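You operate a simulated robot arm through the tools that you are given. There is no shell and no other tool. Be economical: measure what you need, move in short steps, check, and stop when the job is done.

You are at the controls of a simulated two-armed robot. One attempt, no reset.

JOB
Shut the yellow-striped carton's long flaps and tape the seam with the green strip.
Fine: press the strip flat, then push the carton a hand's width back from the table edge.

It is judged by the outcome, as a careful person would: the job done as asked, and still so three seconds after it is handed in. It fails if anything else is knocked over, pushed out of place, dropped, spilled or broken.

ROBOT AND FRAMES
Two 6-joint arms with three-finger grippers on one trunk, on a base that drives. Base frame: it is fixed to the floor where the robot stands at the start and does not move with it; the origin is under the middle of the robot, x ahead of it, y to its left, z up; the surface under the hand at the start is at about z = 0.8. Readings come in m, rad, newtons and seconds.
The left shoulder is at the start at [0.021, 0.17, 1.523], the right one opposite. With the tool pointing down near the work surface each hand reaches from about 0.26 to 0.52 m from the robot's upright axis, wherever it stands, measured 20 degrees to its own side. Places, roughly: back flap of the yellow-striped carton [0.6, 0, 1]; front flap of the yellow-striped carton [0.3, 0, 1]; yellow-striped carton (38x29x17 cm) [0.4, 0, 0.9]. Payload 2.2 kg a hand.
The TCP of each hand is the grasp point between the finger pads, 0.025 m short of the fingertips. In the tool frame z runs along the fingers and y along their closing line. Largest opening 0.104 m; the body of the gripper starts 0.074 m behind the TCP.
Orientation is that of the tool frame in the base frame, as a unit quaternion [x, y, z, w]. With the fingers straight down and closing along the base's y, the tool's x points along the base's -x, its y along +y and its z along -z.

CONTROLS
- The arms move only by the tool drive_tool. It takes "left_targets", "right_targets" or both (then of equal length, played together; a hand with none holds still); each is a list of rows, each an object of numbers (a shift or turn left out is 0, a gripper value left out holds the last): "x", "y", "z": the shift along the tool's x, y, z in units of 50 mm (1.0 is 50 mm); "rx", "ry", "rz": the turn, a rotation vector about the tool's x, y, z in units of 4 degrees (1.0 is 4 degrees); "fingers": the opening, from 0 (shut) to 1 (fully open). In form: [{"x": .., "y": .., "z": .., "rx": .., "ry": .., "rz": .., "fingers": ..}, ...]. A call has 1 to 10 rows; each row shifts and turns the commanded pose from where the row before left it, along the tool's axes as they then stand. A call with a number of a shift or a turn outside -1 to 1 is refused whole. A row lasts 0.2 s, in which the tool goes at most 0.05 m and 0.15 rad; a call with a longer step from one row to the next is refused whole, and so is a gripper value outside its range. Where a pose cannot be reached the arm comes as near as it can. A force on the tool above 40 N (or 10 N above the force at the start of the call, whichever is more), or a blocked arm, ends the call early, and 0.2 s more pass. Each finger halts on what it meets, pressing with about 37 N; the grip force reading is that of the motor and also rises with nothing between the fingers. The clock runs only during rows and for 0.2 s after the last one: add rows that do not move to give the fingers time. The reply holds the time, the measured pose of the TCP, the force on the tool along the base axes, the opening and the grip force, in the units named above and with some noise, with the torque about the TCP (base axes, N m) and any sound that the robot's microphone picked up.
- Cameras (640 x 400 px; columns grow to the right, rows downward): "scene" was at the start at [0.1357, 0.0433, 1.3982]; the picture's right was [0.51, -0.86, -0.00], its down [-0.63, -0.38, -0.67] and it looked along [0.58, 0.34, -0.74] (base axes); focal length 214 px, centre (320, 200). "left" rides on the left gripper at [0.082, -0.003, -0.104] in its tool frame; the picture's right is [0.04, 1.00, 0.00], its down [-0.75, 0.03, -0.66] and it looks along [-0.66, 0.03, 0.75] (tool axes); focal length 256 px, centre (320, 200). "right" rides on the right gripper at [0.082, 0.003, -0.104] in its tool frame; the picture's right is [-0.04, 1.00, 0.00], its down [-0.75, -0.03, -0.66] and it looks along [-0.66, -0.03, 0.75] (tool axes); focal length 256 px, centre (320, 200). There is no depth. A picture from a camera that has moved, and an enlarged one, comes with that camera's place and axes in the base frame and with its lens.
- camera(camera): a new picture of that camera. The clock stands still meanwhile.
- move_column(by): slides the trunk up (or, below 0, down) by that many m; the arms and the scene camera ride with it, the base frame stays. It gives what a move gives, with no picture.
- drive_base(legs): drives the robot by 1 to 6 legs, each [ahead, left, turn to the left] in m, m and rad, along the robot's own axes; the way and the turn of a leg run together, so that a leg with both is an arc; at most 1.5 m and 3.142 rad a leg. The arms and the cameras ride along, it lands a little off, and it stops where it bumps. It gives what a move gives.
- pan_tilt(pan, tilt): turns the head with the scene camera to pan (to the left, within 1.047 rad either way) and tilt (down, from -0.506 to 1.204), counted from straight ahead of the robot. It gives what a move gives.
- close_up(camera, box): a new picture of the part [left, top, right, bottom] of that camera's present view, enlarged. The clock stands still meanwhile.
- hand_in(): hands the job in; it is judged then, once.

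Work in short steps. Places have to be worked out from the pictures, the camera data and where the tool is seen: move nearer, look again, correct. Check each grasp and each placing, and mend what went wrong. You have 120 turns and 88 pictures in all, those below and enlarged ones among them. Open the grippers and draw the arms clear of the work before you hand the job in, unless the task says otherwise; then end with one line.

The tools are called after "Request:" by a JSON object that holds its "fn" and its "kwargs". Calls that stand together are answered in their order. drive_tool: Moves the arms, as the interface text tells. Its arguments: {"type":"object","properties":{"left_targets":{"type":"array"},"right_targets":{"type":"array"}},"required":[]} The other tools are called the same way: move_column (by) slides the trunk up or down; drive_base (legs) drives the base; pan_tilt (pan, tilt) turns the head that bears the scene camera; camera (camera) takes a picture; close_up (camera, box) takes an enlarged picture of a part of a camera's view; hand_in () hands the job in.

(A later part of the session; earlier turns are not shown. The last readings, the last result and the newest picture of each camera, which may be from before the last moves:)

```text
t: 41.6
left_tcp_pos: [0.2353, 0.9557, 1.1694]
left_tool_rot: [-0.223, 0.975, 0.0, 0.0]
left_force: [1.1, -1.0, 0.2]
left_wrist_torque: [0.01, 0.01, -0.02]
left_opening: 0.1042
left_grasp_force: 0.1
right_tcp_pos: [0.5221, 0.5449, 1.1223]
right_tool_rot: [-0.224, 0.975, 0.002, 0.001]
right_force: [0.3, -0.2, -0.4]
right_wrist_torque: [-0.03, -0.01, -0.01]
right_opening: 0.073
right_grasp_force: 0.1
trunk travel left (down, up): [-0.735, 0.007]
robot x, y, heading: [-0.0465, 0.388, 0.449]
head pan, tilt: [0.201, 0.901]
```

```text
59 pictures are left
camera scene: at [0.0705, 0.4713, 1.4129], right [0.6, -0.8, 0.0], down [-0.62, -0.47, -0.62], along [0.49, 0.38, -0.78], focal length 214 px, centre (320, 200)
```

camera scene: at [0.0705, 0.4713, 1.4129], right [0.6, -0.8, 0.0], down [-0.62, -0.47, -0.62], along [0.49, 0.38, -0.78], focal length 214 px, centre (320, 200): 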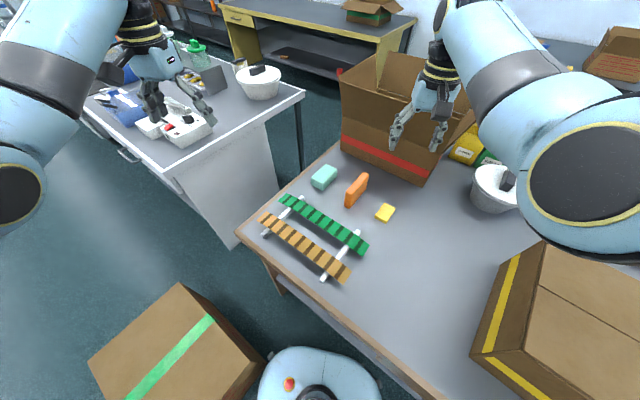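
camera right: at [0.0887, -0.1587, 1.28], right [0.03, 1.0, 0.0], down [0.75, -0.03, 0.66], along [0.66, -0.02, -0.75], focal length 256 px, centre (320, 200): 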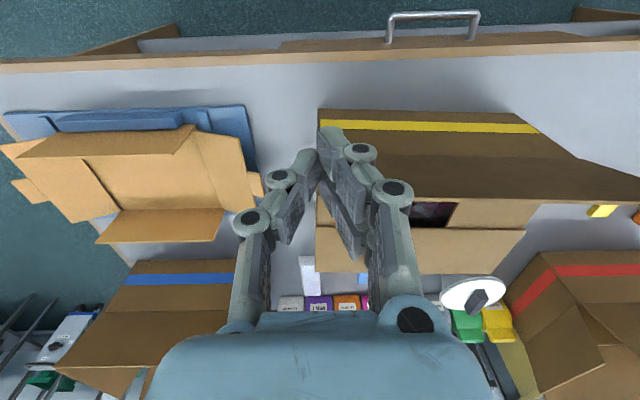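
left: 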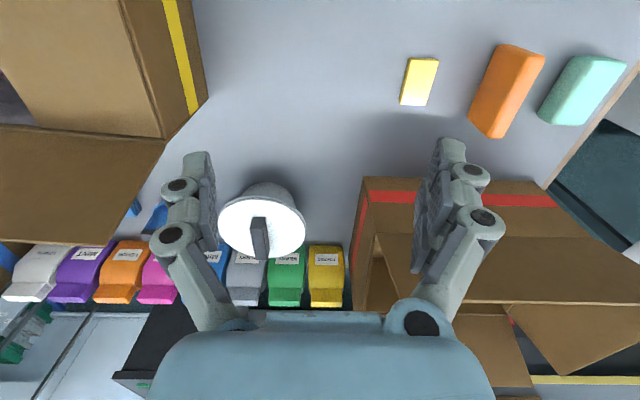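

I enlarge the strip to measure it.

Request:
{"fn": "close_up", "kwargs": {"camera": "scene", "box": [240, 170, 400, 290]}}

Request:
{"fn": "close_up", "kwargs": {"camera": "scene", "box": [80, 270, 400, 400]}}

```text
3.33 times, centred on (320, 230) of scene
camera zoom: at [0.0705, 0.4713, 1.4129], right [0.6, -0.8, 0.0], down [-0.62, -0.47, -0.62], along [0.49, 0.38, -0.78], focal length 715 px, centre (320, 100)
```

zoom: 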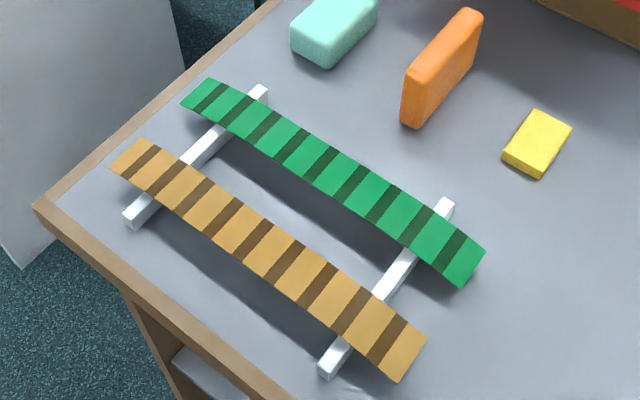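

```text
2.00 times, centred on (240, 335) of scene
camera zoom: at [0.0705, 0.4713, 1.4129], right [0.6, -0.8, 0.0], down [-0.62, -0.47, -0.62], along [0.49, 0.38, -0.78], focal length 429 px, centre (480, -70)
```

zoom: 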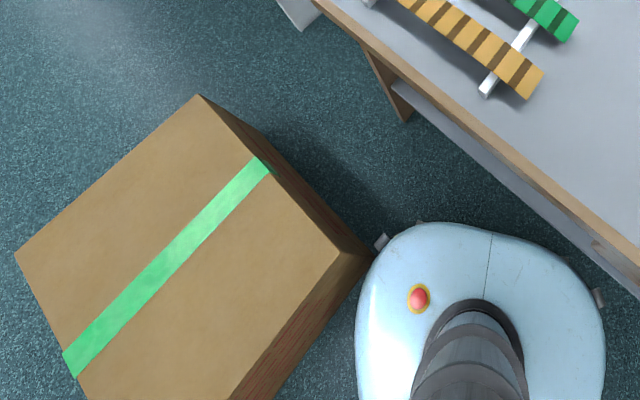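

Strip: centre about (0.371, 0.704), 0.34 long along y, 0.04 wide, rails at y≈0.59 and 0.82. I turn both hands so the fingers close across the strip (world x).

Request:
{"fn": "drive_tool", "kwargs": {"left_targets": [{"rz": -1}, {"rz": -1}, {"rz": -1}, {"rz": -1}, {"rz": -1}, {"rz": -1}, {"rz": -1}, {"rz": -1}, {"rz": -1}, {"rz": -1}], "right_targets": [{"rz": -1}, {"rz": -1}, {"rz": -1}, {"rz": -1}, {"rz": -1}, {"rz": -1}, {"rz": -1}, {"rz": -1}, {"rz": -1}, {"rz": -1}]}}

Request:
{"fn": "drive_tool", "kwargs": {"left_targets": [{"rz": -1, "fingers": 0.75}, {"rz": -1}, {"rz": -1}, {"rz": -1}, {"rz": -1}, {"rz": -1}, {}], "right_targets": [{"rz": -1, "fingers": 0.75}, {"rz": -1}, {"rz": -1}, {"rz": -1}, {"rz": -1}, {"rz": -1}, {}]}}

```text
t: 43.8
left_tcp_pos: [0.2351, 0.9564, 1.17]
left_tool_rot: [-0.543, 0.839, 0.001, 0.001]
left_force: [-0.2, 0.2, -0.1]
left_wrist_torque: [-0.01, -0.03, -0.02]
left_opening: 0.1039
left_grasp_force: 0.1
right_tcp_pos: [0.5235, 0.546, 1.124]
right_tool_rot: [-0.544, 0.839, 0.001, 0.001]
right_force: [0.3, 0.0, 0.3]
right_wrist_torque: [0.03, 0.03, 0.02]
right_opening: 0.0729
right_grasp_force: 0.0
trunk travel left (down, up): [-0.735, 0.007]
robot x, y, heading: [-0.05, 0.3903, 0.453]
head pan, tilt: [0.201, 0.901]
```

```text
t: 45.4
left_tcp_pos: [0.2372, 0.9557, 1.1695]
left_tool_rot: [-0.707, 0.708, 0.001, 0.0]
left_force: [-0.7, -0.2, -0.1]
left_wrist_torque: [0.0, 0.0, 0.03]
left_opening: 0.0778
left_grasp_force: 0.0
right_tcp_pos: [0.5224, 0.5443, 1.1222]
right_tool_rot: [-0.706, 0.708, 0.001, 0.001]
right_force: [-0.4, -0.3, -0.1]
right_wrist_torque: [0.0, 0.0, -0.02]
right_opening: 0.0779
right_grasp_force: 0.1
trunk travel left (down, up): [-0.735, 0.007]
robot x, y, heading: [-0.0522, 0.389, 0.452]
head pan, tilt: [0.201, 0.901]
```

Now I bring both hands above the strip (y 0.79 and 0.615), still high.

Request:
{"fn": "drive_tool", "kwargs": {"left_targets": [{"y": -0.45, "x": 0.55, "z": 0.43}, {"y": -0.45, "x": 0.55, "z": 0.43}, {"y": -0.45, "x": 0.55, "z": 0.43}, {"y": -0.45, "x": 0.55, "z": 0.43}, {"y": -0.45, "x": 0.55, "z": 0.43}, {"y": -0.45, "x": 0.55, "z": 0.43}, {}], "right_targets": [{"y": 0.5, "x": -0.23, "z": 0.27}, {"y": 0.5, "x": -0.23, "z": 0.27}, {"y": 0.5, "x": -0.23, "z": 0.27}, {"y": 0.5, "x": -0.23, "z": 0.27}, {"y": 0.5, "x": -0.23, "z": 0.27}, {"y": 0.5, "x": -0.23, "z": 0.27}, {}]}}

Request:
{"fn": "camera", "kwargs": {"camera": "scene"}}

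Request:
{"fn": "camera", "kwargs": {"camera": "left"}}

Request:
{"fn": "camera", "kwargs": {"camera": "right"}}

```text
t: 46.4
left_tcp_pos: [0.3255, 0.8473, 1.0854]
left_tool_rot: [-0.706, 0.709, 0.002, 0.0]
left_force: [0.0, 0.1, -0.8]
left_wrist_torque: [0.01, -0.01, -0.01]
left_opening: 0.078
left_grasp_force: 0.1
right_tcp_pos: [0.5058, 0.5066, 1.0679]
right_tool_rot: [-0.674, 0.736, -0.067, -0.003]
right_force: [0.0, -0.1, -0.2]
right_wrist_torque: [0.03, -0.01, 0.04]
right_opening: 0.0781
right_grasp_force: 0.1
right hand out of reach, approached as far as the arm can: row 4, 5
trunk travel left (down, up): [-0.735, 0.007]
robot x, y, heading: [-0.0515, 0.3906, 0.451]
head pan, tilt: [0.201, 0.901]
stopped in row 5 (right hand): the arm was blocked; the commanded pose is now the measured one
```

```text
56 pictures are left
camera scene: at [0.0715, 0.4702, 1.4129], right [0.6, -0.8, 0.0], down [-0.62, -0.47, -0.62], along [0.49, 0.38, -0.78], focal length 214 px, centre (320, 200)
```

scene: 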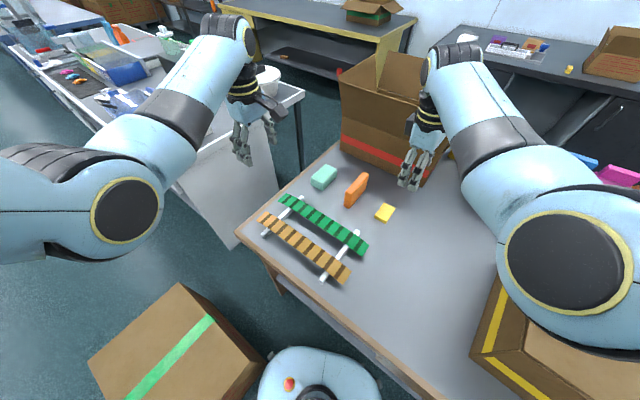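

```text
55 pictures are left
camera left: at [0.3285, 0.7648, 1.1894], right [-1.0, -0.04, 0.0], down [-0.03, 0.75, 0.66], along [-0.03, 0.66, -0.75], focal length 256 px, centre (320, 200)
```

left: 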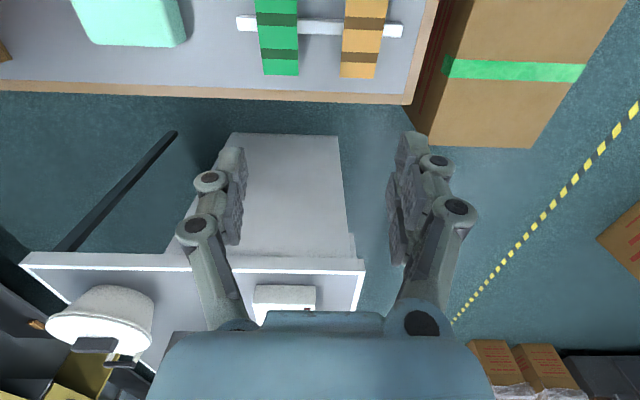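

```text
54 pictures are left
camera right: at [0.4875, 0.4369, 1.1754], right [-0.99, 0.12, -0.1], down [0.04, 0.81, 0.58], along [0.15, 0.57, -0.81], focal length 256 px, centre (320, 200)
```

right: 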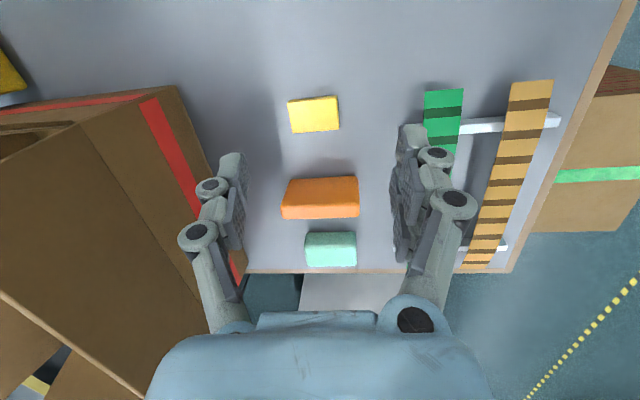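

The right arm is at its inner limit this close in. I judge one-handed pickup worth trying: the left hand grips the strip's middle and lifts a little to test sag. First I drive 5 cm ahead and draw the right hand off.

Request:
{"fn": "drive_tool", "kwargs": {"right_targets": [{"y": -0.5, "z": -0.4}, {"x": 0.5, "y": -0.5, "z": -0.4}, {"x": 0.5, "z": -0.4}, {}]}}

Request:
{"fn": "drive_base", "kwargs": {"legs": [[0.05, 0, 0]]}}

```text
t: 47.4
left_tcp_pos: [0.324, 0.8475, 1.0852]
left_tool_rot: [-0.706, 0.708, 0.001, 0.0]
left_force: [0.8, -0.8, 0.8]
left_wrist_torque: [-0.02, -0.01, 0.0]
left_opening: 0.078
left_grasp_force: 0.1
right_tcp_pos: [0.5451, 0.4623, 1.1359]
right_tool_rot: [-0.676, 0.734, -0.065, -0.004]
right_force: [0.0, -0.7, -0.4]
right_wrist_torque: [0.01, -0.01, -0.01]
right_opening: 0.0779
right_grasp_force: 0.0
trunk travel left (down, up): [-0.735, 0.007]
robot x, y, heading: [-0.0478, 0.39, 0.447]
head pan, tilt: [0.201, 0.901]
```

```text
t: 48.4
left_tcp_pos: [0.3644, 0.8678, 1.0869]
left_tool_rot: [-0.705, 0.709, 0.0, 0.001]
left_force: [-0.4, 0.2, -0.2]
left_wrist_torque: [0.02, 0.02, 0.0]
left_opening: 0.078
left_grasp_force: 0.1
right_tcp_pos: [0.5868, 0.482, 1.1374]
right_tool_rot: [-0.676, 0.734, -0.064, -0.003]
right_force: [-0.7, 0.1, -0.4]
right_wrist_torque: [0.0, -0.02, 0.0]
right_opening: 0.0781
right_grasp_force: 0.0
trunk travel left (down, up): [-0.735, 0.007]
robot x, y, heading: [-0.0062, 0.4135, 0.454]
head pan, tilt: [0.201, 0.901]
```

Now I bring the left hand over the strip's middle at z≈0.95.

Request:
{"fn": "drive_tool", "kwargs": {"left_targets": [{"y": -0.02, "x": 0.547, "z": 0.457}, {"y": -0.02, "x": 0.547, "z": 0.457}, {"y": -0.02, "x": 0.547, "z": 0.457}, {"y": -0.02, "x": 0.547, "z": 0.457}, {"y": -0.02, "x": 0.547, "z": 0.457}, {"y": -0.02, "x": 0.547, "z": 0.457}, {}]}}

Request:
{"fn": "camera", "kwargs": {"camera": "left"}}

Request:
{"fn": "camera", "kwargs": {"camera": "scene"}}

```text
t: 50.1
left_tcp_pos: [0.363, 0.766, 0.9471]
left_tool_rot: [0.717, -0.696, -0.032, -0.023]
left_force: [-0.2, 0.1, 0.4]
left_wrist_torque: [0.0, -0.02, -0.01]
left_opening: 0.0781
left_grasp_force: 0.1
right_tcp_pos: [0.5884, 0.4837, 1.1366]
right_tool_rot: [-0.676, 0.734, -0.065, -0.004]
right_force: [0.1, 0.6, 0.8]
right_wrist_torque: [0.01, 0.04, 0.03]
right_opening: 0.0782
right_grasp_force: 0.1
trunk travel left (down, up): [-0.735, 0.007]
robot x, y, heading: [-0.0081, 0.4112, 0.451]
head pan, tilt: [0.201, 0.901]
stopped in row 7 (left hand): the arm was blocked; the commanded pose is now the measured one
```

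```text
53 pictures are left
camera left: at [0.3706, 0.6754, 1.0454], right [-1.0, -0.07, 0.01], down [-0.04, 0.7, 0.71], along [-0.06, 0.71, -0.7], focal length 256 px, centre (320, 200)
```

left: 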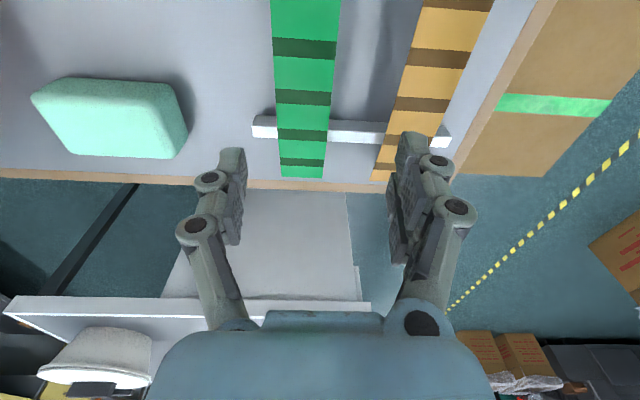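

```text
52 pictures are left
camera scene: at [0.1146, 0.4925, 1.4129], right [0.61, -0.8, 0.0], down [-0.62, -0.47, -0.62], along [0.49, 0.38, -0.78], focal length 214 px, centre (320, 200)
```

scene: 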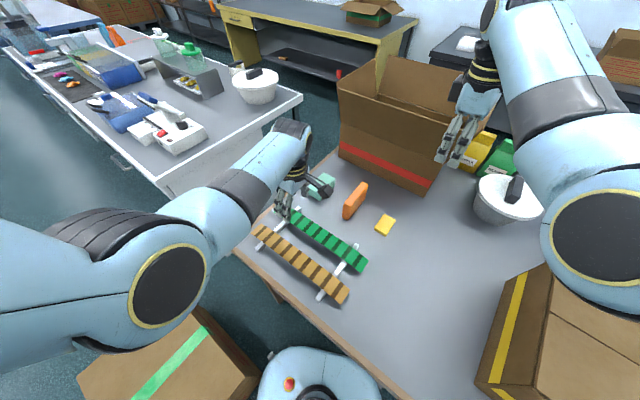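

The strip runs at x≈0.374 with its left end at y≈0.865, so its middle is near y 0.70. The block looks like lag, so I straighten the left hand and continue in small steps.

Request:
{"fn": "drive_tool", "kwargs": {"left_targets": [{"ry": 0.55, "rz": 0.2}, {"ry": 0.55, "rz": 0.2}, {"x": 0.2, "y": -0.04}, {"x": 0.2, "y": -0.04}, {"x": 0.2, "y": -0.04}, {"x": 0.2, "y": -0.04}, {"x": 0.2, "y": -0.04}, {"x": 0.2, "y": -0.04}, {}]}}

Request:
{"fn": "pan_tilt", "kwargs": {"pan": 0.9, "tilt": 0.9}}

Request:
{"fn": "camera", "kwargs": {"camera": "scene"}}

```text
t: 52.4
left_tcp_pos: [0.3623, 0.7628, 0.9474]
left_tool_rot: [0.717, -0.696, -0.037, -0.016]
left_force: [0.1, 0.1, -0.6]
left_wrist_torque: [-0.01, -0.02, 0.02]
left_opening: 0.0781
left_grasp_force: 0.0
right_tcp_pos: [0.5882, 0.4833, 1.1363]
right_tool_rot: [-0.676, 0.734, -0.065, -0.005]
right_force: [-0.4, -0.2, -0.8]
right_wrist_torque: [0.0, 0.03, 0.0]
right_opening: 0.0782
right_grasp_force: 0.1
trunk travel left (down, up): [-0.735, 0.007]
robot x, y, heading: [-0.0042, 0.4123, 0.448]
head pan, tilt: [0.201, 0.901]
stopped in row 9 (left hand): the arm was blocked; the commanded pose is now the measured one
```

```text
t: 53.4
left_tcp_pos: [0.3617, 0.7624, 0.9461]
left_tool_rot: [0.717, -0.696, -0.036, -0.016]
left_force: [-0.3, -0.2, 0.7]
left_wrist_torque: [-0.03, 0.01, 0.0]
left_opening: 0.078
left_grasp_force: 0.1
right_tcp_pos: [0.5906, 0.4836, 1.1367]
right_tool_rot: [-0.676, 0.734, -0.065, -0.004]
right_force: [-0.2, 0.0, 0.8]
right_wrist_torque: [-0.01, -0.03, 0.05]
right_opening: 0.078
right_grasp_force: 0.1
trunk travel left (down, up): [-0.735, 0.007]
robot x, y, heading: [-0.0059, 0.4096, 0.448]
head pan, tilt: [0.901, 0.901]
```

```text
51 pictures are left
camera scene: at [0.071, 0.5201, 1.4129], right [0.98, -0.22, 0.0], down [-0.17, -0.76, -0.62], along [0.14, 0.61, -0.78], focal length 214 px, centre (320, 200)
```

scene: 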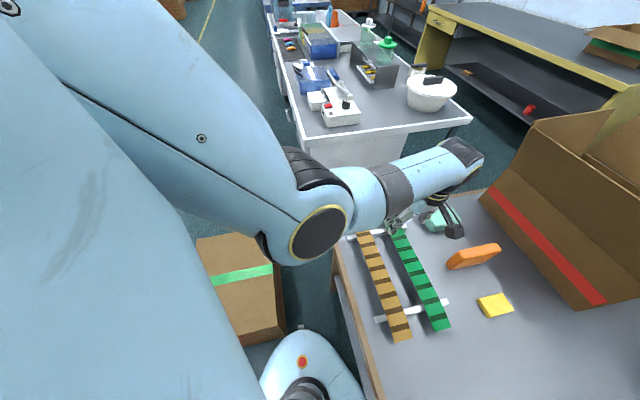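

Pattern found: each hand is blocked when it must point inward of its own shoulder. So I raise the left hand a little and turn the robot 0.2 rad right, which puts the strip's middle straight ahead of the left shoulder.

Request:
{"fn": "drive_tool", "kwargs": {"left_targets": [{"z": -0.6}, {"z": -0.6}, {}]}}

Request:
{"fn": "drive_base", "kwargs": {"legs": [[0, 0, -0.22]]}}

```text
t: 54.4
left_tcp_pos: [0.3681, 0.7921, 1.0241]
left_tool_rot: [0.721, -0.69, -0.048, -0.04]
left_force: [0.1, -0.6, 1.1]
left_wrist_torque: [0.0, 0.03, -0.03]
left_opening: 0.078
left_grasp_force: 0.1
right_tcp_pos: [0.5888, 0.4842, 1.1362]
right_tool_rot: [-0.676, 0.734, -0.066, -0.004]
right_force: [0.6, 0.2, 0.2]
right_wrist_torque: [0.01, 0.0, -0.01]
right_opening: 0.0781
right_grasp_force: 0.1
trunk travel left (down, up): [-0.735, 0.007]
robot x, y, heading: [-0.0051, 0.4154, 0.454]
head pan, tilt: [0.901, 0.901]
stopped in row 3 (left hand): the arm was blocked; the commanded pose is now the measured one
```

```text
t: 55.6
left_tcp_pos: [0.4414, 0.7019, 1.0228]
left_tool_rot: [-0.642, 0.764, 0.044, 0.045]
left_force: [0.5, 0.5, -0.6]
left_wrist_torque: [-0.02, 0.0, 0.01]
left_opening: 0.0782
left_grasp_force: 0.0
right_tcp_pos: [0.5896, 0.3545, 1.1358]
right_tool_rot: [-0.592, 0.803, -0.064, -0.011]
right_force: [0.0, -0.4, -0.5]
right_wrist_torque: [-0.02, -0.01, 0.0]
right_opening: 0.078
right_grasp_force: 0.0
trunk travel left (down, up): [-0.735, 0.007]
robot x, y, heading: [-0.0084, 0.4153, 0.238]
head pan, tilt: [0.901, 0.901]
```

Now I straighten the left hand's orientation and come down and in to about (0.374, 0.70, 0.93).

Request:
{"fn": "drive_tool", "kwargs": {"left_targets": [{"ry": 0.6, "rz": -0.82, "z": 0.3}, {"ry": 0.6, "rz": -0.82, "z": 0.3}, {"ry": 0.6, "rz": -0.82, "z": 0.3}, {"y": 0.3, "z": 0.25}, {"y": 0.35, "z": 0.25}, {"y": 0.35, "z": 0.25}, {"y": 0.34, "z": 0.2}, {}, {}]}}

Request:
{"fn": "camera", "kwargs": {"camera": "left"}}

```text
t: 57.6
left_tcp_pos: [0.374, 0.7064, 0.9301]
left_tool_rot: [0.707, -0.707, 0.002, -0.001]
left_force: [-1.0, -0.3, 1.3]
left_wrist_torque: [-0.03, 0.06, 0.03]
left_opening: 0.078
left_grasp_force: 0.0
right_tcp_pos: [0.5883, 0.3539, 1.1367]
right_tool_rot: [-0.593, 0.803, -0.064, -0.012]
right_force: [-0.9, 0.4, -0.1]
right_wrist_torque: [0.05, -0.01, 0.0]
right_opening: 0.0779
right_grasp_force: 0.0
trunk travel left (down, up): [-0.735, 0.007]
robot x, y, heading: [-0.0033, 0.4077, 0.238]
head pan, tilt: [0.901, 0.901]
```

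```text
50 pictures are left
camera left: at [0.3784, 0.6235, 1.0348], right [-1.0, -0.04, 0.0], down [-0.03, 0.75, 0.66], along [-0.02, 0.65, -0.76], focal length 256 px, centre (320, 200)
```

left: 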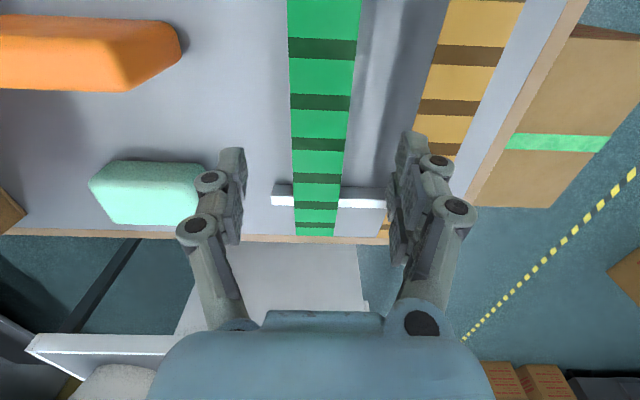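

The strip lies centred under the hand (x≈0.376, middle y≈0.693, width ≈0.05). I shift 1 cm and go down to z≈0.86, then look.

Request:
{"fn": "drive_tool", "kwargs": {"left_targets": [{"x": 0.26, "y": -0.04, "z": 0.3}, {"z": 0.4}, {"z": 0.4}, {"z": 0.3}, {}]}}

Request:
{"fn": "camera", "kwargs": {"camera": "left"}}

Request:
{"fn": "camera", "kwargs": {"camera": "scene"}}

```text
t: 58.8
left_tcp_pos: [0.3761, 0.6925, 0.8584]
left_tool_rot: [0.707, -0.707, 0.002, -0.001]
left_force: [0.0, -0.4, -0.7]
left_wrist_torque: [-0.01, 0.02, 0.0]
left_opening: 0.0782
left_grasp_force: 0.0
right_tcp_pos: [0.5902, 0.3546, 1.1359]
right_tool_rot: [-0.592, 0.803, -0.064, -0.013]
right_force: [-0.6, 0.6, 0.0]
right_wrist_torque: [0.02, -0.02, 0.01]
right_opening: 0.0781
right_grasp_force: 0.0
trunk travel left (down, up): [-0.735, 0.007]
robot x, y, heading: [-0.0068, 0.4135, 0.238]
head pan, tilt: [0.901, 0.901]
```

```text
49 pictures are left
camera left: at [0.3798, 0.6112, 0.9647], right [-1.0, -0.04, 0.0], down [-0.03, 0.76, 0.66], along [-0.02, 0.65, -0.76], focal length 256 px, centre (320, 200)
```

left: 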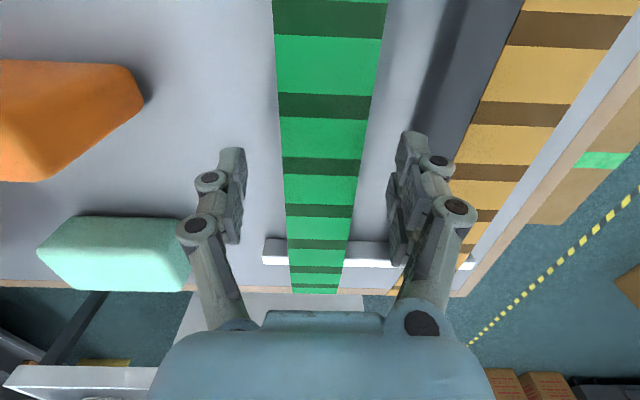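

```text
48 pictures are left
camera scene: at [0.0912, 0.5006, 1.4129], right [0.91, -0.42, 0.0], down [-0.33, -0.71, -0.62], along [0.26, 0.56, -0.78], focal length 214 px, centre (320, 200)
```

scene: 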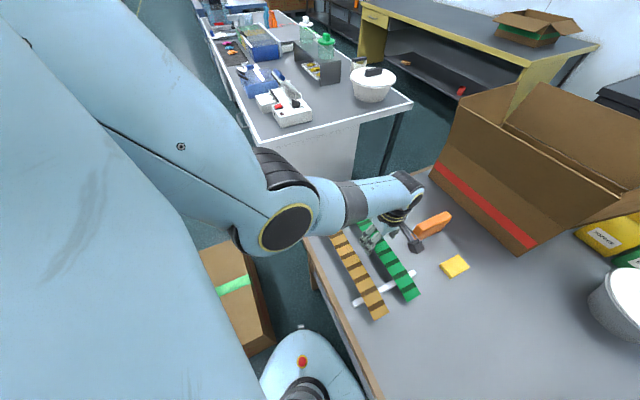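

The fingers straddle the strip cleanly. I lower another 2 cm and close gently.

Request:
{"fn": "drive_tool", "kwargs": {"left_targets": [{"z": 0.2}, {"z": 0.2}, {}]}}

Request:
{"fn": "close_up", "kwargs": {"camera": "scene", "box": [320, 190, 480, 320]}}

```text
t: 59.6
left_tcp_pos: [0.3768, 0.6929, 0.8414]
left_tool_rot: [0.707, -0.707, 0.001, -0.001]
left_force: [0.2, 0.2, -0.8]
left_wrist_torque: [-0.02, 0.01, 0.0]
left_opening: 0.0781
left_grasp_force: 0.0
right_tcp_pos: [0.59, 0.354, 1.1362]
right_tool_rot: [-0.593, 0.803, -0.064, -0.011]
right_force: [-0.3, 0.4, 0.4]
right_wrist_torque: [0.03, 0.0, -0.02]
right_opening: 0.0784
right_grasp_force: 0.1
trunk travel left (down, up): [-0.735, 0.007]
robot x, y, heading: [-0.0075, 0.41, 0.236]
head pan, tilt: [0.901, 0.901]
```

```text
3.08 times, centred on (400, 255) of scene
camera zoom: at [0.0913, 0.5005, 1.4129], right [0.91, -0.42, 0.0], down [-0.33, -0.71, -0.62], along [0.26, 0.56, -0.78], focal length 660 px, centre (74, 31)
```

zoom: 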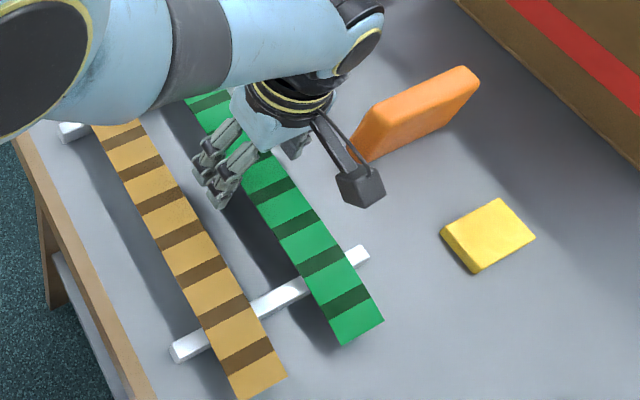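

The fingertips are beside the strip near rail-top height. I close the left fingers.

Request:
{"fn": "drive_tool", "kwargs": {"left_targets": [{"fingers": 0.4}, {}, {}, {}, {}]}}

Request:
{"fn": "camera", "kwargs": {"camera": "left"}}

```text
t: 60.8
left_tcp_pos: [0.3762, 0.6919, 0.8406]
left_tool_rot: [-0.707, 0.707, -0.001, 0.001]
left_force: [-0.6, -0.1, 0.7]
left_wrist_torque: [0.01, -0.03, 0.0]
left_opening: 0.0437
left_grasp_force: 37.1
right_tcp_pos: [0.5903, 0.3547, 1.1354]
right_tool_rot: [-0.591, 0.804, -0.065, -0.01]
right_force: [0.5, -0.5, -0.4]
right_wrist_torque: [-0.02, 0.0, -0.02]
right_opening: 0.0779
right_grasp_force: 0.0
trunk travel left (down, up): [-0.735, 0.007]
robot x, y, heading: [-0.0029, 0.4127, 0.233]
head pan, tilt: [0.901, 0.901]
```

```text
46 pictures are left
camera left: at [0.38, 0.6106, 0.9454], right [-1.0, -0.04, 0.0], down [-0.03, 0.76, 0.65], along [-0.02, 0.65, -0.76], focal length 256 px, centre (320, 200)
```

left: 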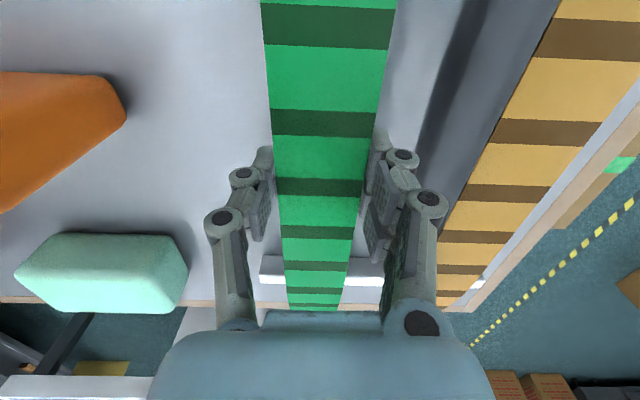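

Gripped at 0.0437 m with 37 N. I lift 5 cm and check the sag.

Request:
{"fn": "drive_tool", "kwargs": {"left_targets": [{"z": -0.2, "fingers": 0.3}, {"z": -0.3}, {"z": -0.5}, {}]}}

Request:
{"fn": "camera", "kwargs": {"camera": "scene"}}

```text
t: 61.8
left_tcp_pos: [0.3755, 0.6925, 0.892]
left_tool_rot: [-0.707, 0.707, -0.001, 0.0]
left_force: [0.1, 0.6, 0.1]
left_wrist_torque: [0.0, 0.0, -0.01]
left_opening: 0.0436
left_grasp_force: 36.9
right_tcp_pos: [0.5896, 0.3552, 1.1362]
right_tool_rot: [-0.593, 0.803, -0.065, -0.011]
right_force: [-0.6, 0.3, -0.1]
right_wrist_torque: [0.01, 0.06, 0.03]
right_opening: 0.078
right_grasp_force: 0.0
trunk travel left (down, up): [-0.735, 0.007]
robot x, y, heading: [-0.0065, 0.4115, 0.235]
head pan, tilt: [0.901, 0.901]
```

```text
45 pictures are left
camera scene: at [0.0918, 0.5008, 1.4129], right [0.91, -0.42, 0.0], down [-0.33, -0.71, -0.62], along [0.26, 0.56, -0.78], focal length 214 px, centre (320, 200)
```

scene: 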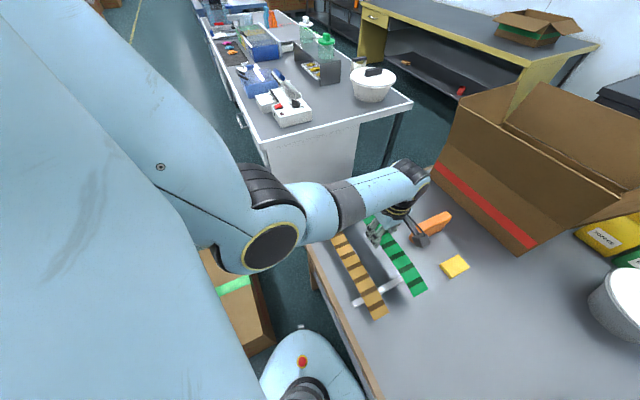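

The strip lifts without noticeable sag. I raise it to z≈1.05, moving outward a bit to stay in reach.

Request:
{"fn": "drive_tool", "kwargs": {"left_targets": [{"z": -0.5}, {"z": -0.5, "y": -0.2}, {"z": -0.5, "y": -0.3}, {"z": -0.5, "y": -0.4}, {"z": -0.5, "y": -0.4}, {"z": -0.5, "y": -0.3}, {}]}}

Request:
{"fn": "close_up", "kwargs": {"camera": "scene", "box": [270, 130, 510, 310]}}

```text
t: 63.4
left_tcp_pos: [0.4568, 0.6926, 1.0415]
left_tool_rot: [-0.707, 0.707, -0.001, 0.0]
left_force: [0.1, -0.2, -0.1]
left_wrist_torque: [0.01, 0.03, -0.02]
left_opening: 0.0436
left_grasp_force: 37.1
right_tcp_pos: [0.5901, 0.3553, 1.1365]
right_tool_rot: [-0.592, 0.803, -0.064, -0.011]
right_force: [-0.1, 0.6, 0.3]
right_wrist_torque: [0.02, -0.03, 0.02]
right_opening: 0.078
right_grasp_force: 0.1
trunk travel left (down, up): [-0.735, 0.007]
robot x, y, heading: [-0.0076, 0.4126, 0.234]
head pan, tilt: [0.901, 0.901]
```

```text
2.22 times, centred on (390, 220) of scene
camera zoom: at [0.0913, 0.5007, 1.4129], right [0.91, -0.42, 0.0], down [-0.33, -0.71, -0.62], along [0.26, 0.56, -0.78], focal length 477 px, centre (164, 156)
```

zoom: 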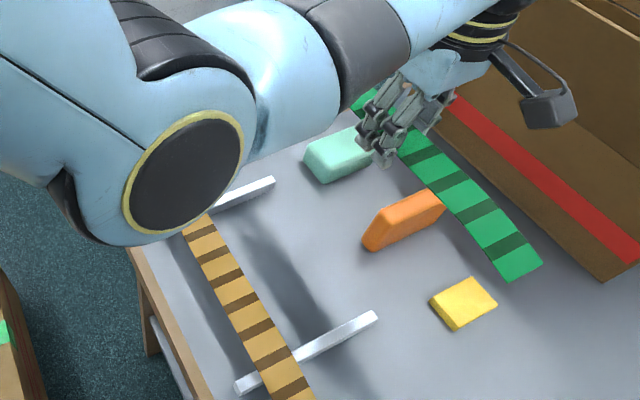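

The strip is held nearly straight. I lift 3 cm more and drive so the strip comes over the seam (robot to about (-0.05, -0.25), turned by -0.045 to match the carton).

Request:
{"fn": "drive_tool", "kwargs": {"left_targets": [{"z": -0.3, "y": -0.1}, {"z": -0.3, "y": -0.1}, {}]}}

Request:
{"fn": "drive_base", "kwargs": {"legs": [[-0.192, -0.632, -0.045]]}}

Request:
{"fn": "pan_tilt", "kwargs": {"pan": 0.2, "tilt": 0.9}}

Request:
{"fn": "camera", "kwargs": {"camera": "scene"}}

```text
t: 64.2
left_tcp_pos: [0.4645, 0.6922, 1.0711]
left_tool_rot: [-0.707, 0.707, -0.002, 0.0]
left_force: [-1.4, -0.2, 0.0]
left_wrist_torque: [-0.02, -0.02, 0.01]
left_opening: 0.0437
left_grasp_force: 36.8
right_tcp_pos: [0.5889, 0.3545, 1.136]
right_tool_rot: [-0.592, 0.803, -0.064, -0.011]
right_force: [-0.2, 0.7, -0.7]
right_wrist_torque: [-0.01, 0.04, 0.0]
right_opening: 0.0782
right_grasp_force: 0.0
trunk travel left (down, up): [-0.735, 0.007]
robot x, y, heading: [-0.0048, 0.4161, 0.234]
head pan, tilt: [0.901, 0.901]
```

```text
t: 67.9
left_tcp_pos: [0.4218, 0.0099, 1.0714]
left_tool_rot: [-0.691, 0.723, -0.001, 0.0]
left_force: [0.8, -0.3, 0.0]
left_wrist_torque: [0.0, 0.01, 0.01]
left_opening: 0.0435
left_grasp_force: 36.5
right_tcp_pos: [0.5332, -0.3329, 1.1365]
right_tool_rot: [-0.574, 0.816, -0.063, -0.012]
right_force: [0.0, 0.9, 0.4]
right_wrist_torque: [-0.01, -0.03, 0.02]
right_opening: 0.078
right_grasp_force: 0.0
trunk travel left (down, up): [-0.735, 0.007]
robot x, y, heading: [-0.06, -0.246, 0.19]
head pan, tilt: [0.901, 0.901]
```

```text
t: 68.9
left_tcp_pos: [0.4236, 0.0097, 1.0713]
left_tool_rot: [-0.691, 0.723, -0.001, 0.0]
left_force: [-0.3, -0.2, -0.3]
left_wrist_torque: [0.0, 0.03, 0.02]
left_opening: 0.0437
left_grasp_force: 36.9
right_tcp_pos: [0.5337, -0.3319, 1.1345]
right_tool_rot: [-0.574, 0.816, -0.064, -0.013]
right_force: [0.2, 0.5, 0.0]
right_wrist_torque: [-0.03, -0.01, 0.01]
right_opening: 0.0783
right_grasp_force: 0.1
trunk travel left (down, up): [-0.735, 0.007]
robot x, y, heading: [-0.0611, -0.2492, 0.19]
head pan, tilt: [0.201, 0.901]
```

```text
43 pictures are left
camera scene: at [0.0766, -0.2031, 1.4129], right [0.38, -0.93, 0.0], down [-0.73, -0.3, -0.62], along [0.57, 0.24, -0.78], focal length 214 px, centre (320, 200)
```

scene: 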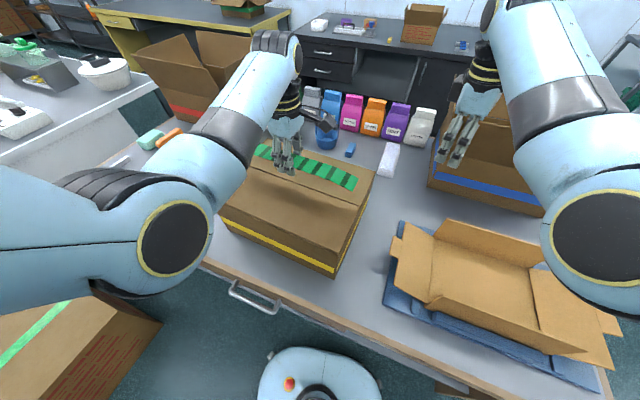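

The strip is above the carton. I enlarge both views to compare it with the seam.

Request:
{"fn": "close_up", "kwargs": {"camera": "scene", "box": [210, 120, 390, 280]}}

Request:
{"fn": "camera", "kwargs": {"camera": "left"}}

```text
2.50 times, centred on (300, 200) of scene
camera zoom: at [0.0766, -0.2031, 1.4129], right [0.38, -0.93, 0.0], down [-0.73, -0.3, -0.62], along [0.57, 0.24, -0.78], focal length 536 px, centre (370, 200)
```

zoom: 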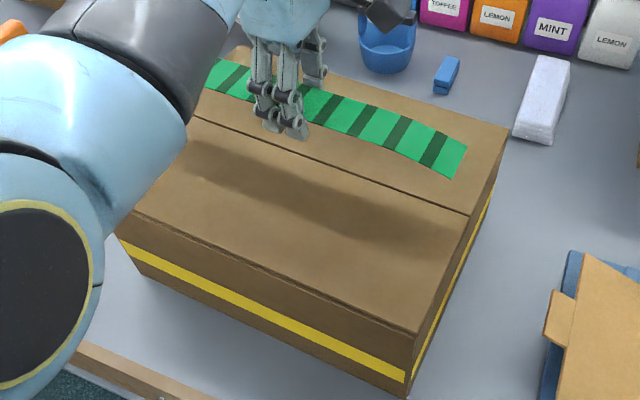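

```text
41 pictures are left
camera left: at [0.4229, -0.0722, 1.1761], right [-1.0, 0.01, 0.0], down [0.0, 0.76, 0.66], along [0.01, 0.66, -0.76], focal length 256 px, centre (320, 200)
```

left: 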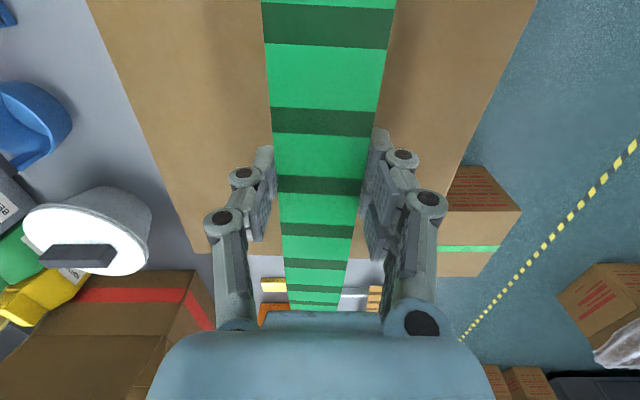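

Seam: x≈0.428 at y 0.01, slope ≈0.04; the strip's slope is 0.045 and its middle fits the carton's. I shift 5 mm forward and lower towards the top.

Request:
{"fn": "drive_tool", "kwargs": {"left_targets": [{"z": 0.3, "y": -0.1}, {"z": 0.3}, {"z": 0.3}, {"z": 0.2}, {}]}}

Request:
{"fn": "close_up", "kwargs": {"camera": "scene", "box": [210, 120, 390, 280]}}

```text
t: 70.1
left_tcp_pos: [0.4277, 0.0089, 1.0158]
left_tool_rot: [-0.691, 0.723, -0.002, 0.0]
left_force: [0.4, 1.0, -0.6]
left_wrist_torque: [0.0, 0.01, -0.01]
left_opening: 0.0437
left_grasp_force: 37.4
right_tcp_pos: [0.5338, -0.3324, 1.1368]
right_tool_rot: [-0.574, 0.816, -0.064, -0.012]
right_force: [1.0, 0.4, -0.6]
right_wrist_torque: [0.02, 0.02, 0.01]
right_opening: 0.0779
right_grasp_force: 0.1
trunk travel left (down, up): [-0.735, 0.007]
robot x, y, heading: [-0.06, -0.2464, 0.188]
head pan, tilt: [0.201, 0.901]
```

```text
2.50 times, centred on (300, 200) of scene
camera zoom: at [0.0766, -0.2032, 1.4129], right [0.38, -0.93, 0.0], down [-0.73, -0.3, -0.62], along [0.57, 0.24, -0.78], focal length 536 px, centre (370, 200)
```

zoom: 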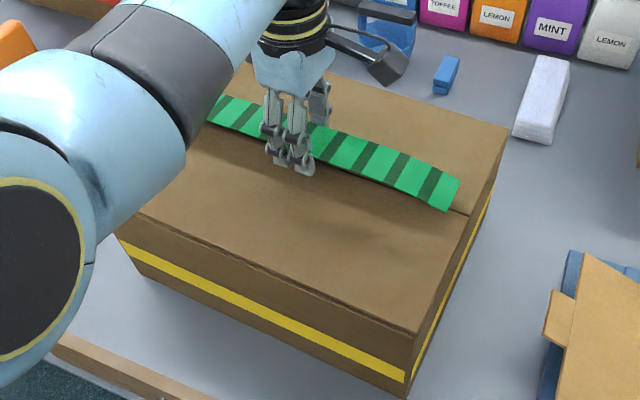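

It lines up well with the seam. I lower in small steps until the tips meet the carton.

Request:
{"fn": "drive_tool", "kwargs": {"left_targets": [{"z": 0.1}, {"z": 0.1}, {"z": 0.06}, {}]}}

Request:
{"fn": "close_up", "kwargs": {"camera": "scene", "box": [250, 130, 370, 220]}}

```text
t: 71.1
left_tcp_pos: [0.4281, 0.01, 1.0036]
left_tool_rot: [-0.691, 0.723, -0.001, 0.0]
left_force: [0.3, -0.3, -0.5]
left_wrist_torque: [0.01, 0.0, 0.02]
left_opening: 0.0438
left_grasp_force: 36.7
right_tcp_pos: [0.5337, -0.3338, 1.1365]
right_tool_rot: [-0.574, 0.816, -0.065, -0.013]
right_force: [0.4, -0.3, 0.9]
right_wrist_torque: [0.03, -0.03, 0.01]
right_opening: 0.078
right_grasp_force: 0.1
trunk travel left (down, up): [-0.735, 0.007]
robot x, y, heading: [-0.0566, -0.2468, 0.19]
head pan, tilt: [0.201, 0.901]
```

```text
4.44 times, centred on (310, 175) of scene
camera zoom: at [0.0767, -0.2031, 1.4129], right [0.38, -0.93, 0.0], down [-0.73, -0.3, -0.62], along [0.57, 0.24, -0.78], focal length 953 px, centre (364, 311)
```

zoom: 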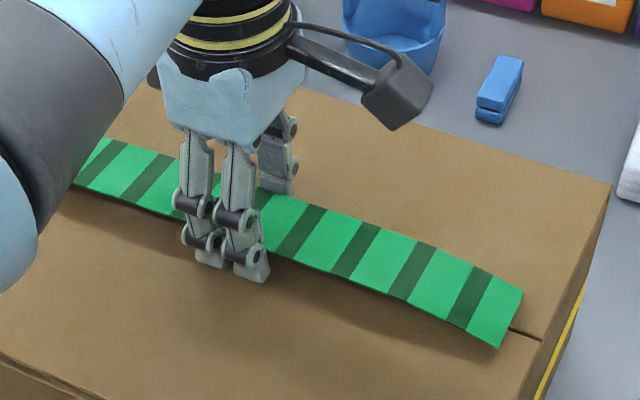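

Still about 1 cm up and well centred. I lower on.

Request:
{"fn": "drive_tool", "kwargs": {"left_targets": [{"z": 0.06}, {"z": 0.06}, {"z": 0.06}, {}]}}

```text
t: 72.1
left_tcp_pos: [0.4278, 0.0084, 0.9977]
left_tool_rot: [-0.692, 0.722, -0.003, 0.004]
left_force: [-1.4, 2.6, 31.9]
left_wrist_torque: [0.06, 0.27, 0.05]
left_opening: 0.0437
left_grasp_force: 36.9
right_tcp_pos: [0.5318, -0.3332, 1.1366]
right_tool_rot: [-0.574, 0.816, -0.065, -0.011]
right_force: [0.5, -0.5, 0.9]
right_wrist_torque: [0.03, -0.01, 0.03]
right_opening: 0.078
right_grasp_force: 0.0
trunk travel left (down, up): [-0.735, 0.007]
robot x, y, heading: [-0.0608, -0.2479, 0.189]
head pan, tilt: [0.201, 0.901]
```

Contact at TCP z≈0.998 with 32 N. I ease up slightly, then open the fingers to let the strip settle on the seam.

Request:
{"fn": "drive_tool", "kwargs": {"left_targets": [{"z": -0.12}, {"fingers": 0.5}, {"fingers": 0.6}, {"fingers": 0.75}, {}, {}]}}

Request:
{"fn": "close_up", "kwargs": {"camera": "scene", "box": [230, 130, 370, 230]}}

```text
t: 73.5
left_tcp_pos: [0.427, 0.0098, 0.9992]
left_tool_rot: [-0.691, 0.723, -0.001, 0.0]
left_force: [-0.3, -0.5, -0.2]
left_wrist_torque: [-0.01, -0.03, 0.02]
left_opening: 0.0778
left_grasp_force: 0.0
right_tcp_pos: [0.5335, -0.333, 1.1359]
right_tool_rot: [-0.574, 0.816, -0.064, -0.013]
right_force: [0.7, 0.3, -0.4]
right_wrist_torque: [0.01, 0.01, 0.01]
right_opening: 0.0781
right_grasp_force: 0.1
trunk travel left (down, up): [-0.735, 0.007]
robot x, y, heading: [-0.0582, -0.2502, 0.19]
head pan, tilt: [0.201, 0.901]
```

```text
4.00 times, centred on (300, 180) of scene
camera zoom: at [0.0768, -0.2031, 1.4129], right [0.38, -0.93, 0.0], down [-0.73, -0.3, -0.62], along [0.57, 0.24, -0.78], focal length 858 px, centre (400, 280)
```

zoom: 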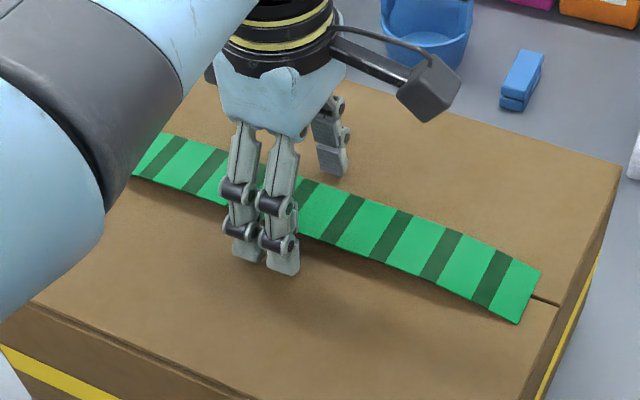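

Released; the strip rests on its ends over the seam with the middle slightly arched. I raise the hand, shut the fingers and press at the middle.

Request:
{"fn": "drive_tool", "kwargs": {"left_targets": [{"z": -0.4}, {"z": -0.5, "fingers": 0}, {"z": -0.2}, {}, {}, {}]}}

Request:
{"fn": "close_up", "kwargs": {"camera": "scene", "box": [230, 130, 370, 230]}}

Request:
{"fn": "camera", "kwargs": {"camera": "left"}}

```text
t: 74.9
left_tcp_pos: [0.4282, 0.0087, 1.056]
left_tool_rot: [-0.691, 0.723, -0.002, 0.0]
left_force: [-0.6, 0.2, -0.6]
left_wrist_torque: [0.04, -0.01, -0.02]
left_opening: 0.0
left_grasp_force: 28.0
right_tcp_pos: [0.5333, -0.3324, 1.1356]
right_tool_rot: [-0.574, 0.816, -0.064, -0.012]
right_force: [-0.4, -0.6, -0.4]
right_wrist_torque: [0.0, 0.05, 0.0]
right_opening: 0.0781
right_grasp_force: 0.1
trunk travel left (down, up): [-0.735, 0.007]
robot x, y, heading: [-0.0605, -0.2469, 0.185]
head pan, tilt: [0.201, 0.901]
```

```text
4.00 times, centred on (300, 180) of scene
camera zoom: at [0.0767, -0.2031, 1.4129], right [0.38, -0.93, 0.0], down [-0.73, -0.3, -0.62], along [0.57, 0.24, -0.78], focal length 858 px, centre (400, 280)
```

zoom: 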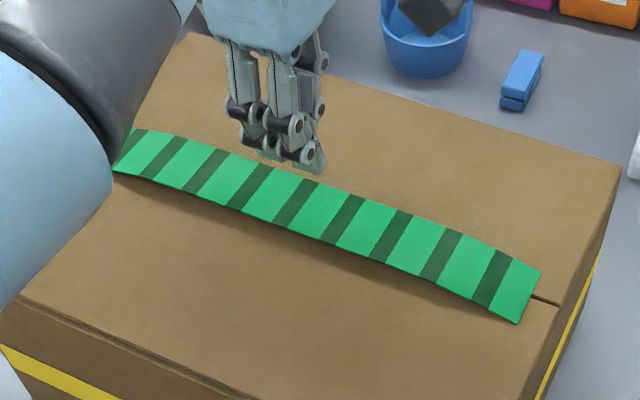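

```text
36 pictures are left
camera left: at [0.4284, -0.0733, 1.1599], right [-1.0, 0.01, 0.0], down [0.0, 0.76, 0.65], along [0.01, 0.65, -0.76], focal length 256 px, centre (320, 200)
```

left: 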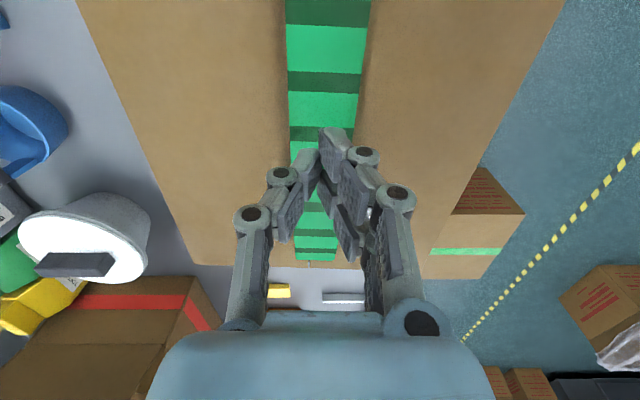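

The strip lies on the seam, arched a little. I press the middle down with closed fingers.

Request:
{"fn": "drive_tool", "kwargs": {"left_targets": [{"z": 0.4}, {"z": 0.35}, {"z": 0.15}, {"z": 0.1}, {"z": 0.08}, {"z": 0.08}, {}]}}

```text
t: 76.1
left_tcp_pos: [0.4304, 0.0103, 1.0099]
left_tool_rot: [-0.691, 0.722, -0.004, 0.005]
left_force: [-14.8, -1.0, 38.1]
left_wrist_torque: [0.02, 0.57, -0.03]
left_opening: 0.006
left_grasp_force: 28.2
right_tcp_pos: [0.5297, -0.3336, 1.137]
right_tool_rot: [-0.575, 0.815, -0.064, -0.012]
right_force: [-0.2, -0.2, -0.5]
right_wrist_torque: [-0.02, 0.0, 0.03]
right_opening: 0.0782
right_grasp_force: 0.1
trunk travel left (down, up): [-0.735, 0.007]
robot x, y, heading: [-0.0624, -0.2481, 0.189]
head pan, tilt: [0.201, 0.901]
stopped in row 5 (left hand): the force on the tool passed its limit at 45 N (the readings are from after the stop); the commanded pose is now the measured one
```

Force reached 45 N with the tips at z≈0.985. I lift a little and look at the strip.

Request:
{"fn": "drive_tool", "kwargs": {"left_targets": [{"z": -0.3}, {"z": -0.6}, {"z": -0.3}, {}]}}

Request:
{"fn": "close_up", "kwargs": {"camera": "scene", "box": [230, 130, 370, 230]}}

```text
t: 77.1
left_tcp_pos: [0.4296, 0.0102, 1.0657]
left_tool_rot: [-0.691, 0.722, -0.003, 0.003]
left_force: [0.5, -0.3, -1.2]
left_wrist_torque: [0.0, 0.0, 0.0]
left_opening: 0.0
left_grasp_force: 29.0
right_tcp_pos: [0.5331, -0.3333, 1.136]
right_tool_rot: [-0.575, 0.816, -0.064, -0.012]
right_force: [-1.1, -0.6, -1.3]
right_wrist_torque: [0.01, -0.01, -0.03]
right_opening: 0.0782
right_grasp_force: 0.1
trunk travel left (down, up): [-0.735, 0.007]
robot x, y, heading: [-0.0567, -0.2465, 0.184]
head pan, tilt: [0.201, 0.901]
```

```text
4.00 times, centred on (300, 180) of scene
camera zoom: at [0.0762, -0.2029, 1.4129], right [0.38, -0.93, 0.0], down [-0.73, -0.3, -0.62], along [0.57, 0.24, -0.78], focal length 858 px, centre (400, 280)
```

zoom: 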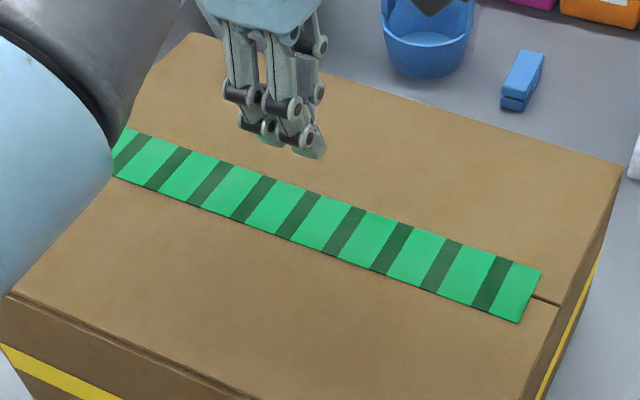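

The strip now lies flat on the seam. I press its left end too, gently.

Request:
{"fn": "drive_tool", "kwargs": {"left_targets": [{"x": -0.9}, {"x": -0.9}, {"x": -0.8}, {"z": 0.4}, {"z": 0.4}, {"z": 0.2}, {"z": 0.1}, {"z": 0.05}, {"z": 0.05}, {}]}}

```text
t: 79.3
left_tcp_pos: [0.4367, 0.14, 1.0063]
left_tool_rot: [-0.692, 0.722, -0.002, 0.002]
left_force: [0.2, 0.5, -0.2]
left_wrist_torque: [0.01, -0.03, 0.0]
left_opening: 0.0
left_grasp_force: 28.6
right_tcp_pos: [0.5322, -0.332, 1.1366]
right_tool_rot: [-0.574, 0.816, -0.065, -0.013]
right_force: [0.5, -0.2, -1.1]
right_wrist_torque: [-0.04, 0.0, 0.02]
right_opening: 0.0779
right_grasp_force: 0.2
trunk travel left (down, up): [-0.735, 0.007]
robot x, y, heading: [-0.0598, -0.2444, 0.185]
head pan, tilt: [0.201, 0.901]
```

No contact yet at z 1.006; I press a little further in fine steps, then lift.

Request:
{"fn": "drive_tool", "kwargs": {"left_targets": [{"z": 0.06}, {"z": 0.06}, {"z": 0.06}, {"z": 0.06}, {}]}}

Request:
{"fn": "drive_tool", "kwargs": {"left_targets": [{"z": -0.4}, {"z": -0.5}, {"z": -0.5}, {}]}}

```text
t: 80.5
left_tcp_pos: [0.4375, 0.1407, 0.9967]
left_tool_rot: [-0.692, 0.722, -0.004, 0.006]
left_force: [-2.8, 1.8, 22.3]
left_wrist_torque: [0.02, 0.07, -0.02]
left_opening: 0.0062
left_grasp_force: 28.8
right_tcp_pos: [0.5316, -0.3332, 1.1369]
right_tool_rot: [-0.574, 0.816, -0.064, -0.012]
right_force: [0.5, 0.5, 0.1]
right_wrist_torque: [0.02, -0.01, 0.0]
right_opening: 0.0779
right_grasp_force: 0.0
trunk travel left (down, up): [-0.735, 0.007]
robot x, y, heading: [-0.0618, -0.2494, 0.188]
head pan, tilt: [0.201, 0.901]
```

```text
t: 81.5
left_tcp_pos: [0.4361, 0.1408, 1.0664]
left_tool_rot: [-0.692, 0.722, -0.004, 0.003]
left_force: [0.6, -0.7, 0.4]
left_wrist_torque: [0.04, -0.04, -0.04]
left_opening: 0.0
left_grasp_force: 28.1
right_tcp_pos: [0.5335, -0.3333, 1.1361]
right_tool_rot: [-0.575, 0.816, -0.064, -0.012]
right_force: [-0.6, 0.2, -0.7]
right_wrist_torque: [-0.02, 0.03, 0.02]
right_opening: 0.0779
right_grasp_force: 0.0
trunk travel left (down, up): [-0.735, 0.007]
robot x, y, heading: [-0.0589, -0.2476, 0.184]
head pan, tilt: [0.201, 0.901]
```

Left end pressed (22 N). Now I shift the base about 0.26 m right so the left hand comes over the strip's right end, and press there.

Request:
{"fn": "drive_base", "kwargs": {"legs": [[-0.059, -0.253, 0]]}}

Request:
{"fn": "camera", "kwargs": {"camera": "left"}}

```text
t: 83.4
left_tcp_pos: [0.4268, -0.1227, 1.0652]
left_tool_rot: [-0.694, 0.72, -0.003, 0.004]
left_force: [0.2, 0.4, -0.4]
left_wrist_torque: [0.03, 0.01, -0.01]
left_opening: 0.0003
left_grasp_force: 28.1
right_tcp_pos: [0.527, -0.5952, 1.1358]
right_tool_rot: [-0.578, 0.814, -0.064, -0.011]
right_force: [-0.2, -0.3, 0.3]
right_wrist_torque: [-0.01, 0.01, 0.0]
right_opening: 0.0783
right_grasp_force: 0.0
trunk travel left (down, up): [-0.735, 0.007]
robot x, y, heading: [-0.0656, -0.5153, 0.194]
head pan, tilt: [0.201, 0.901]
```

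```text
34 pictures are left
camera left: at [0.427, -0.2053, 1.1702], right [-1.0, 0.0, -0.01], down [-0.01, 0.75, 0.66], along [0.0, 0.66, -0.75], focal length 256 px, centre (320, 200)
```

left: 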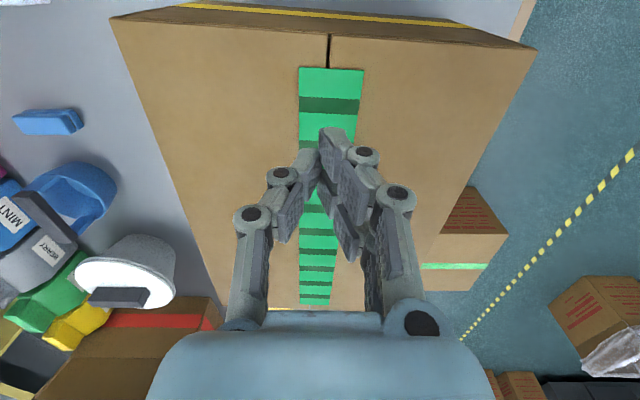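

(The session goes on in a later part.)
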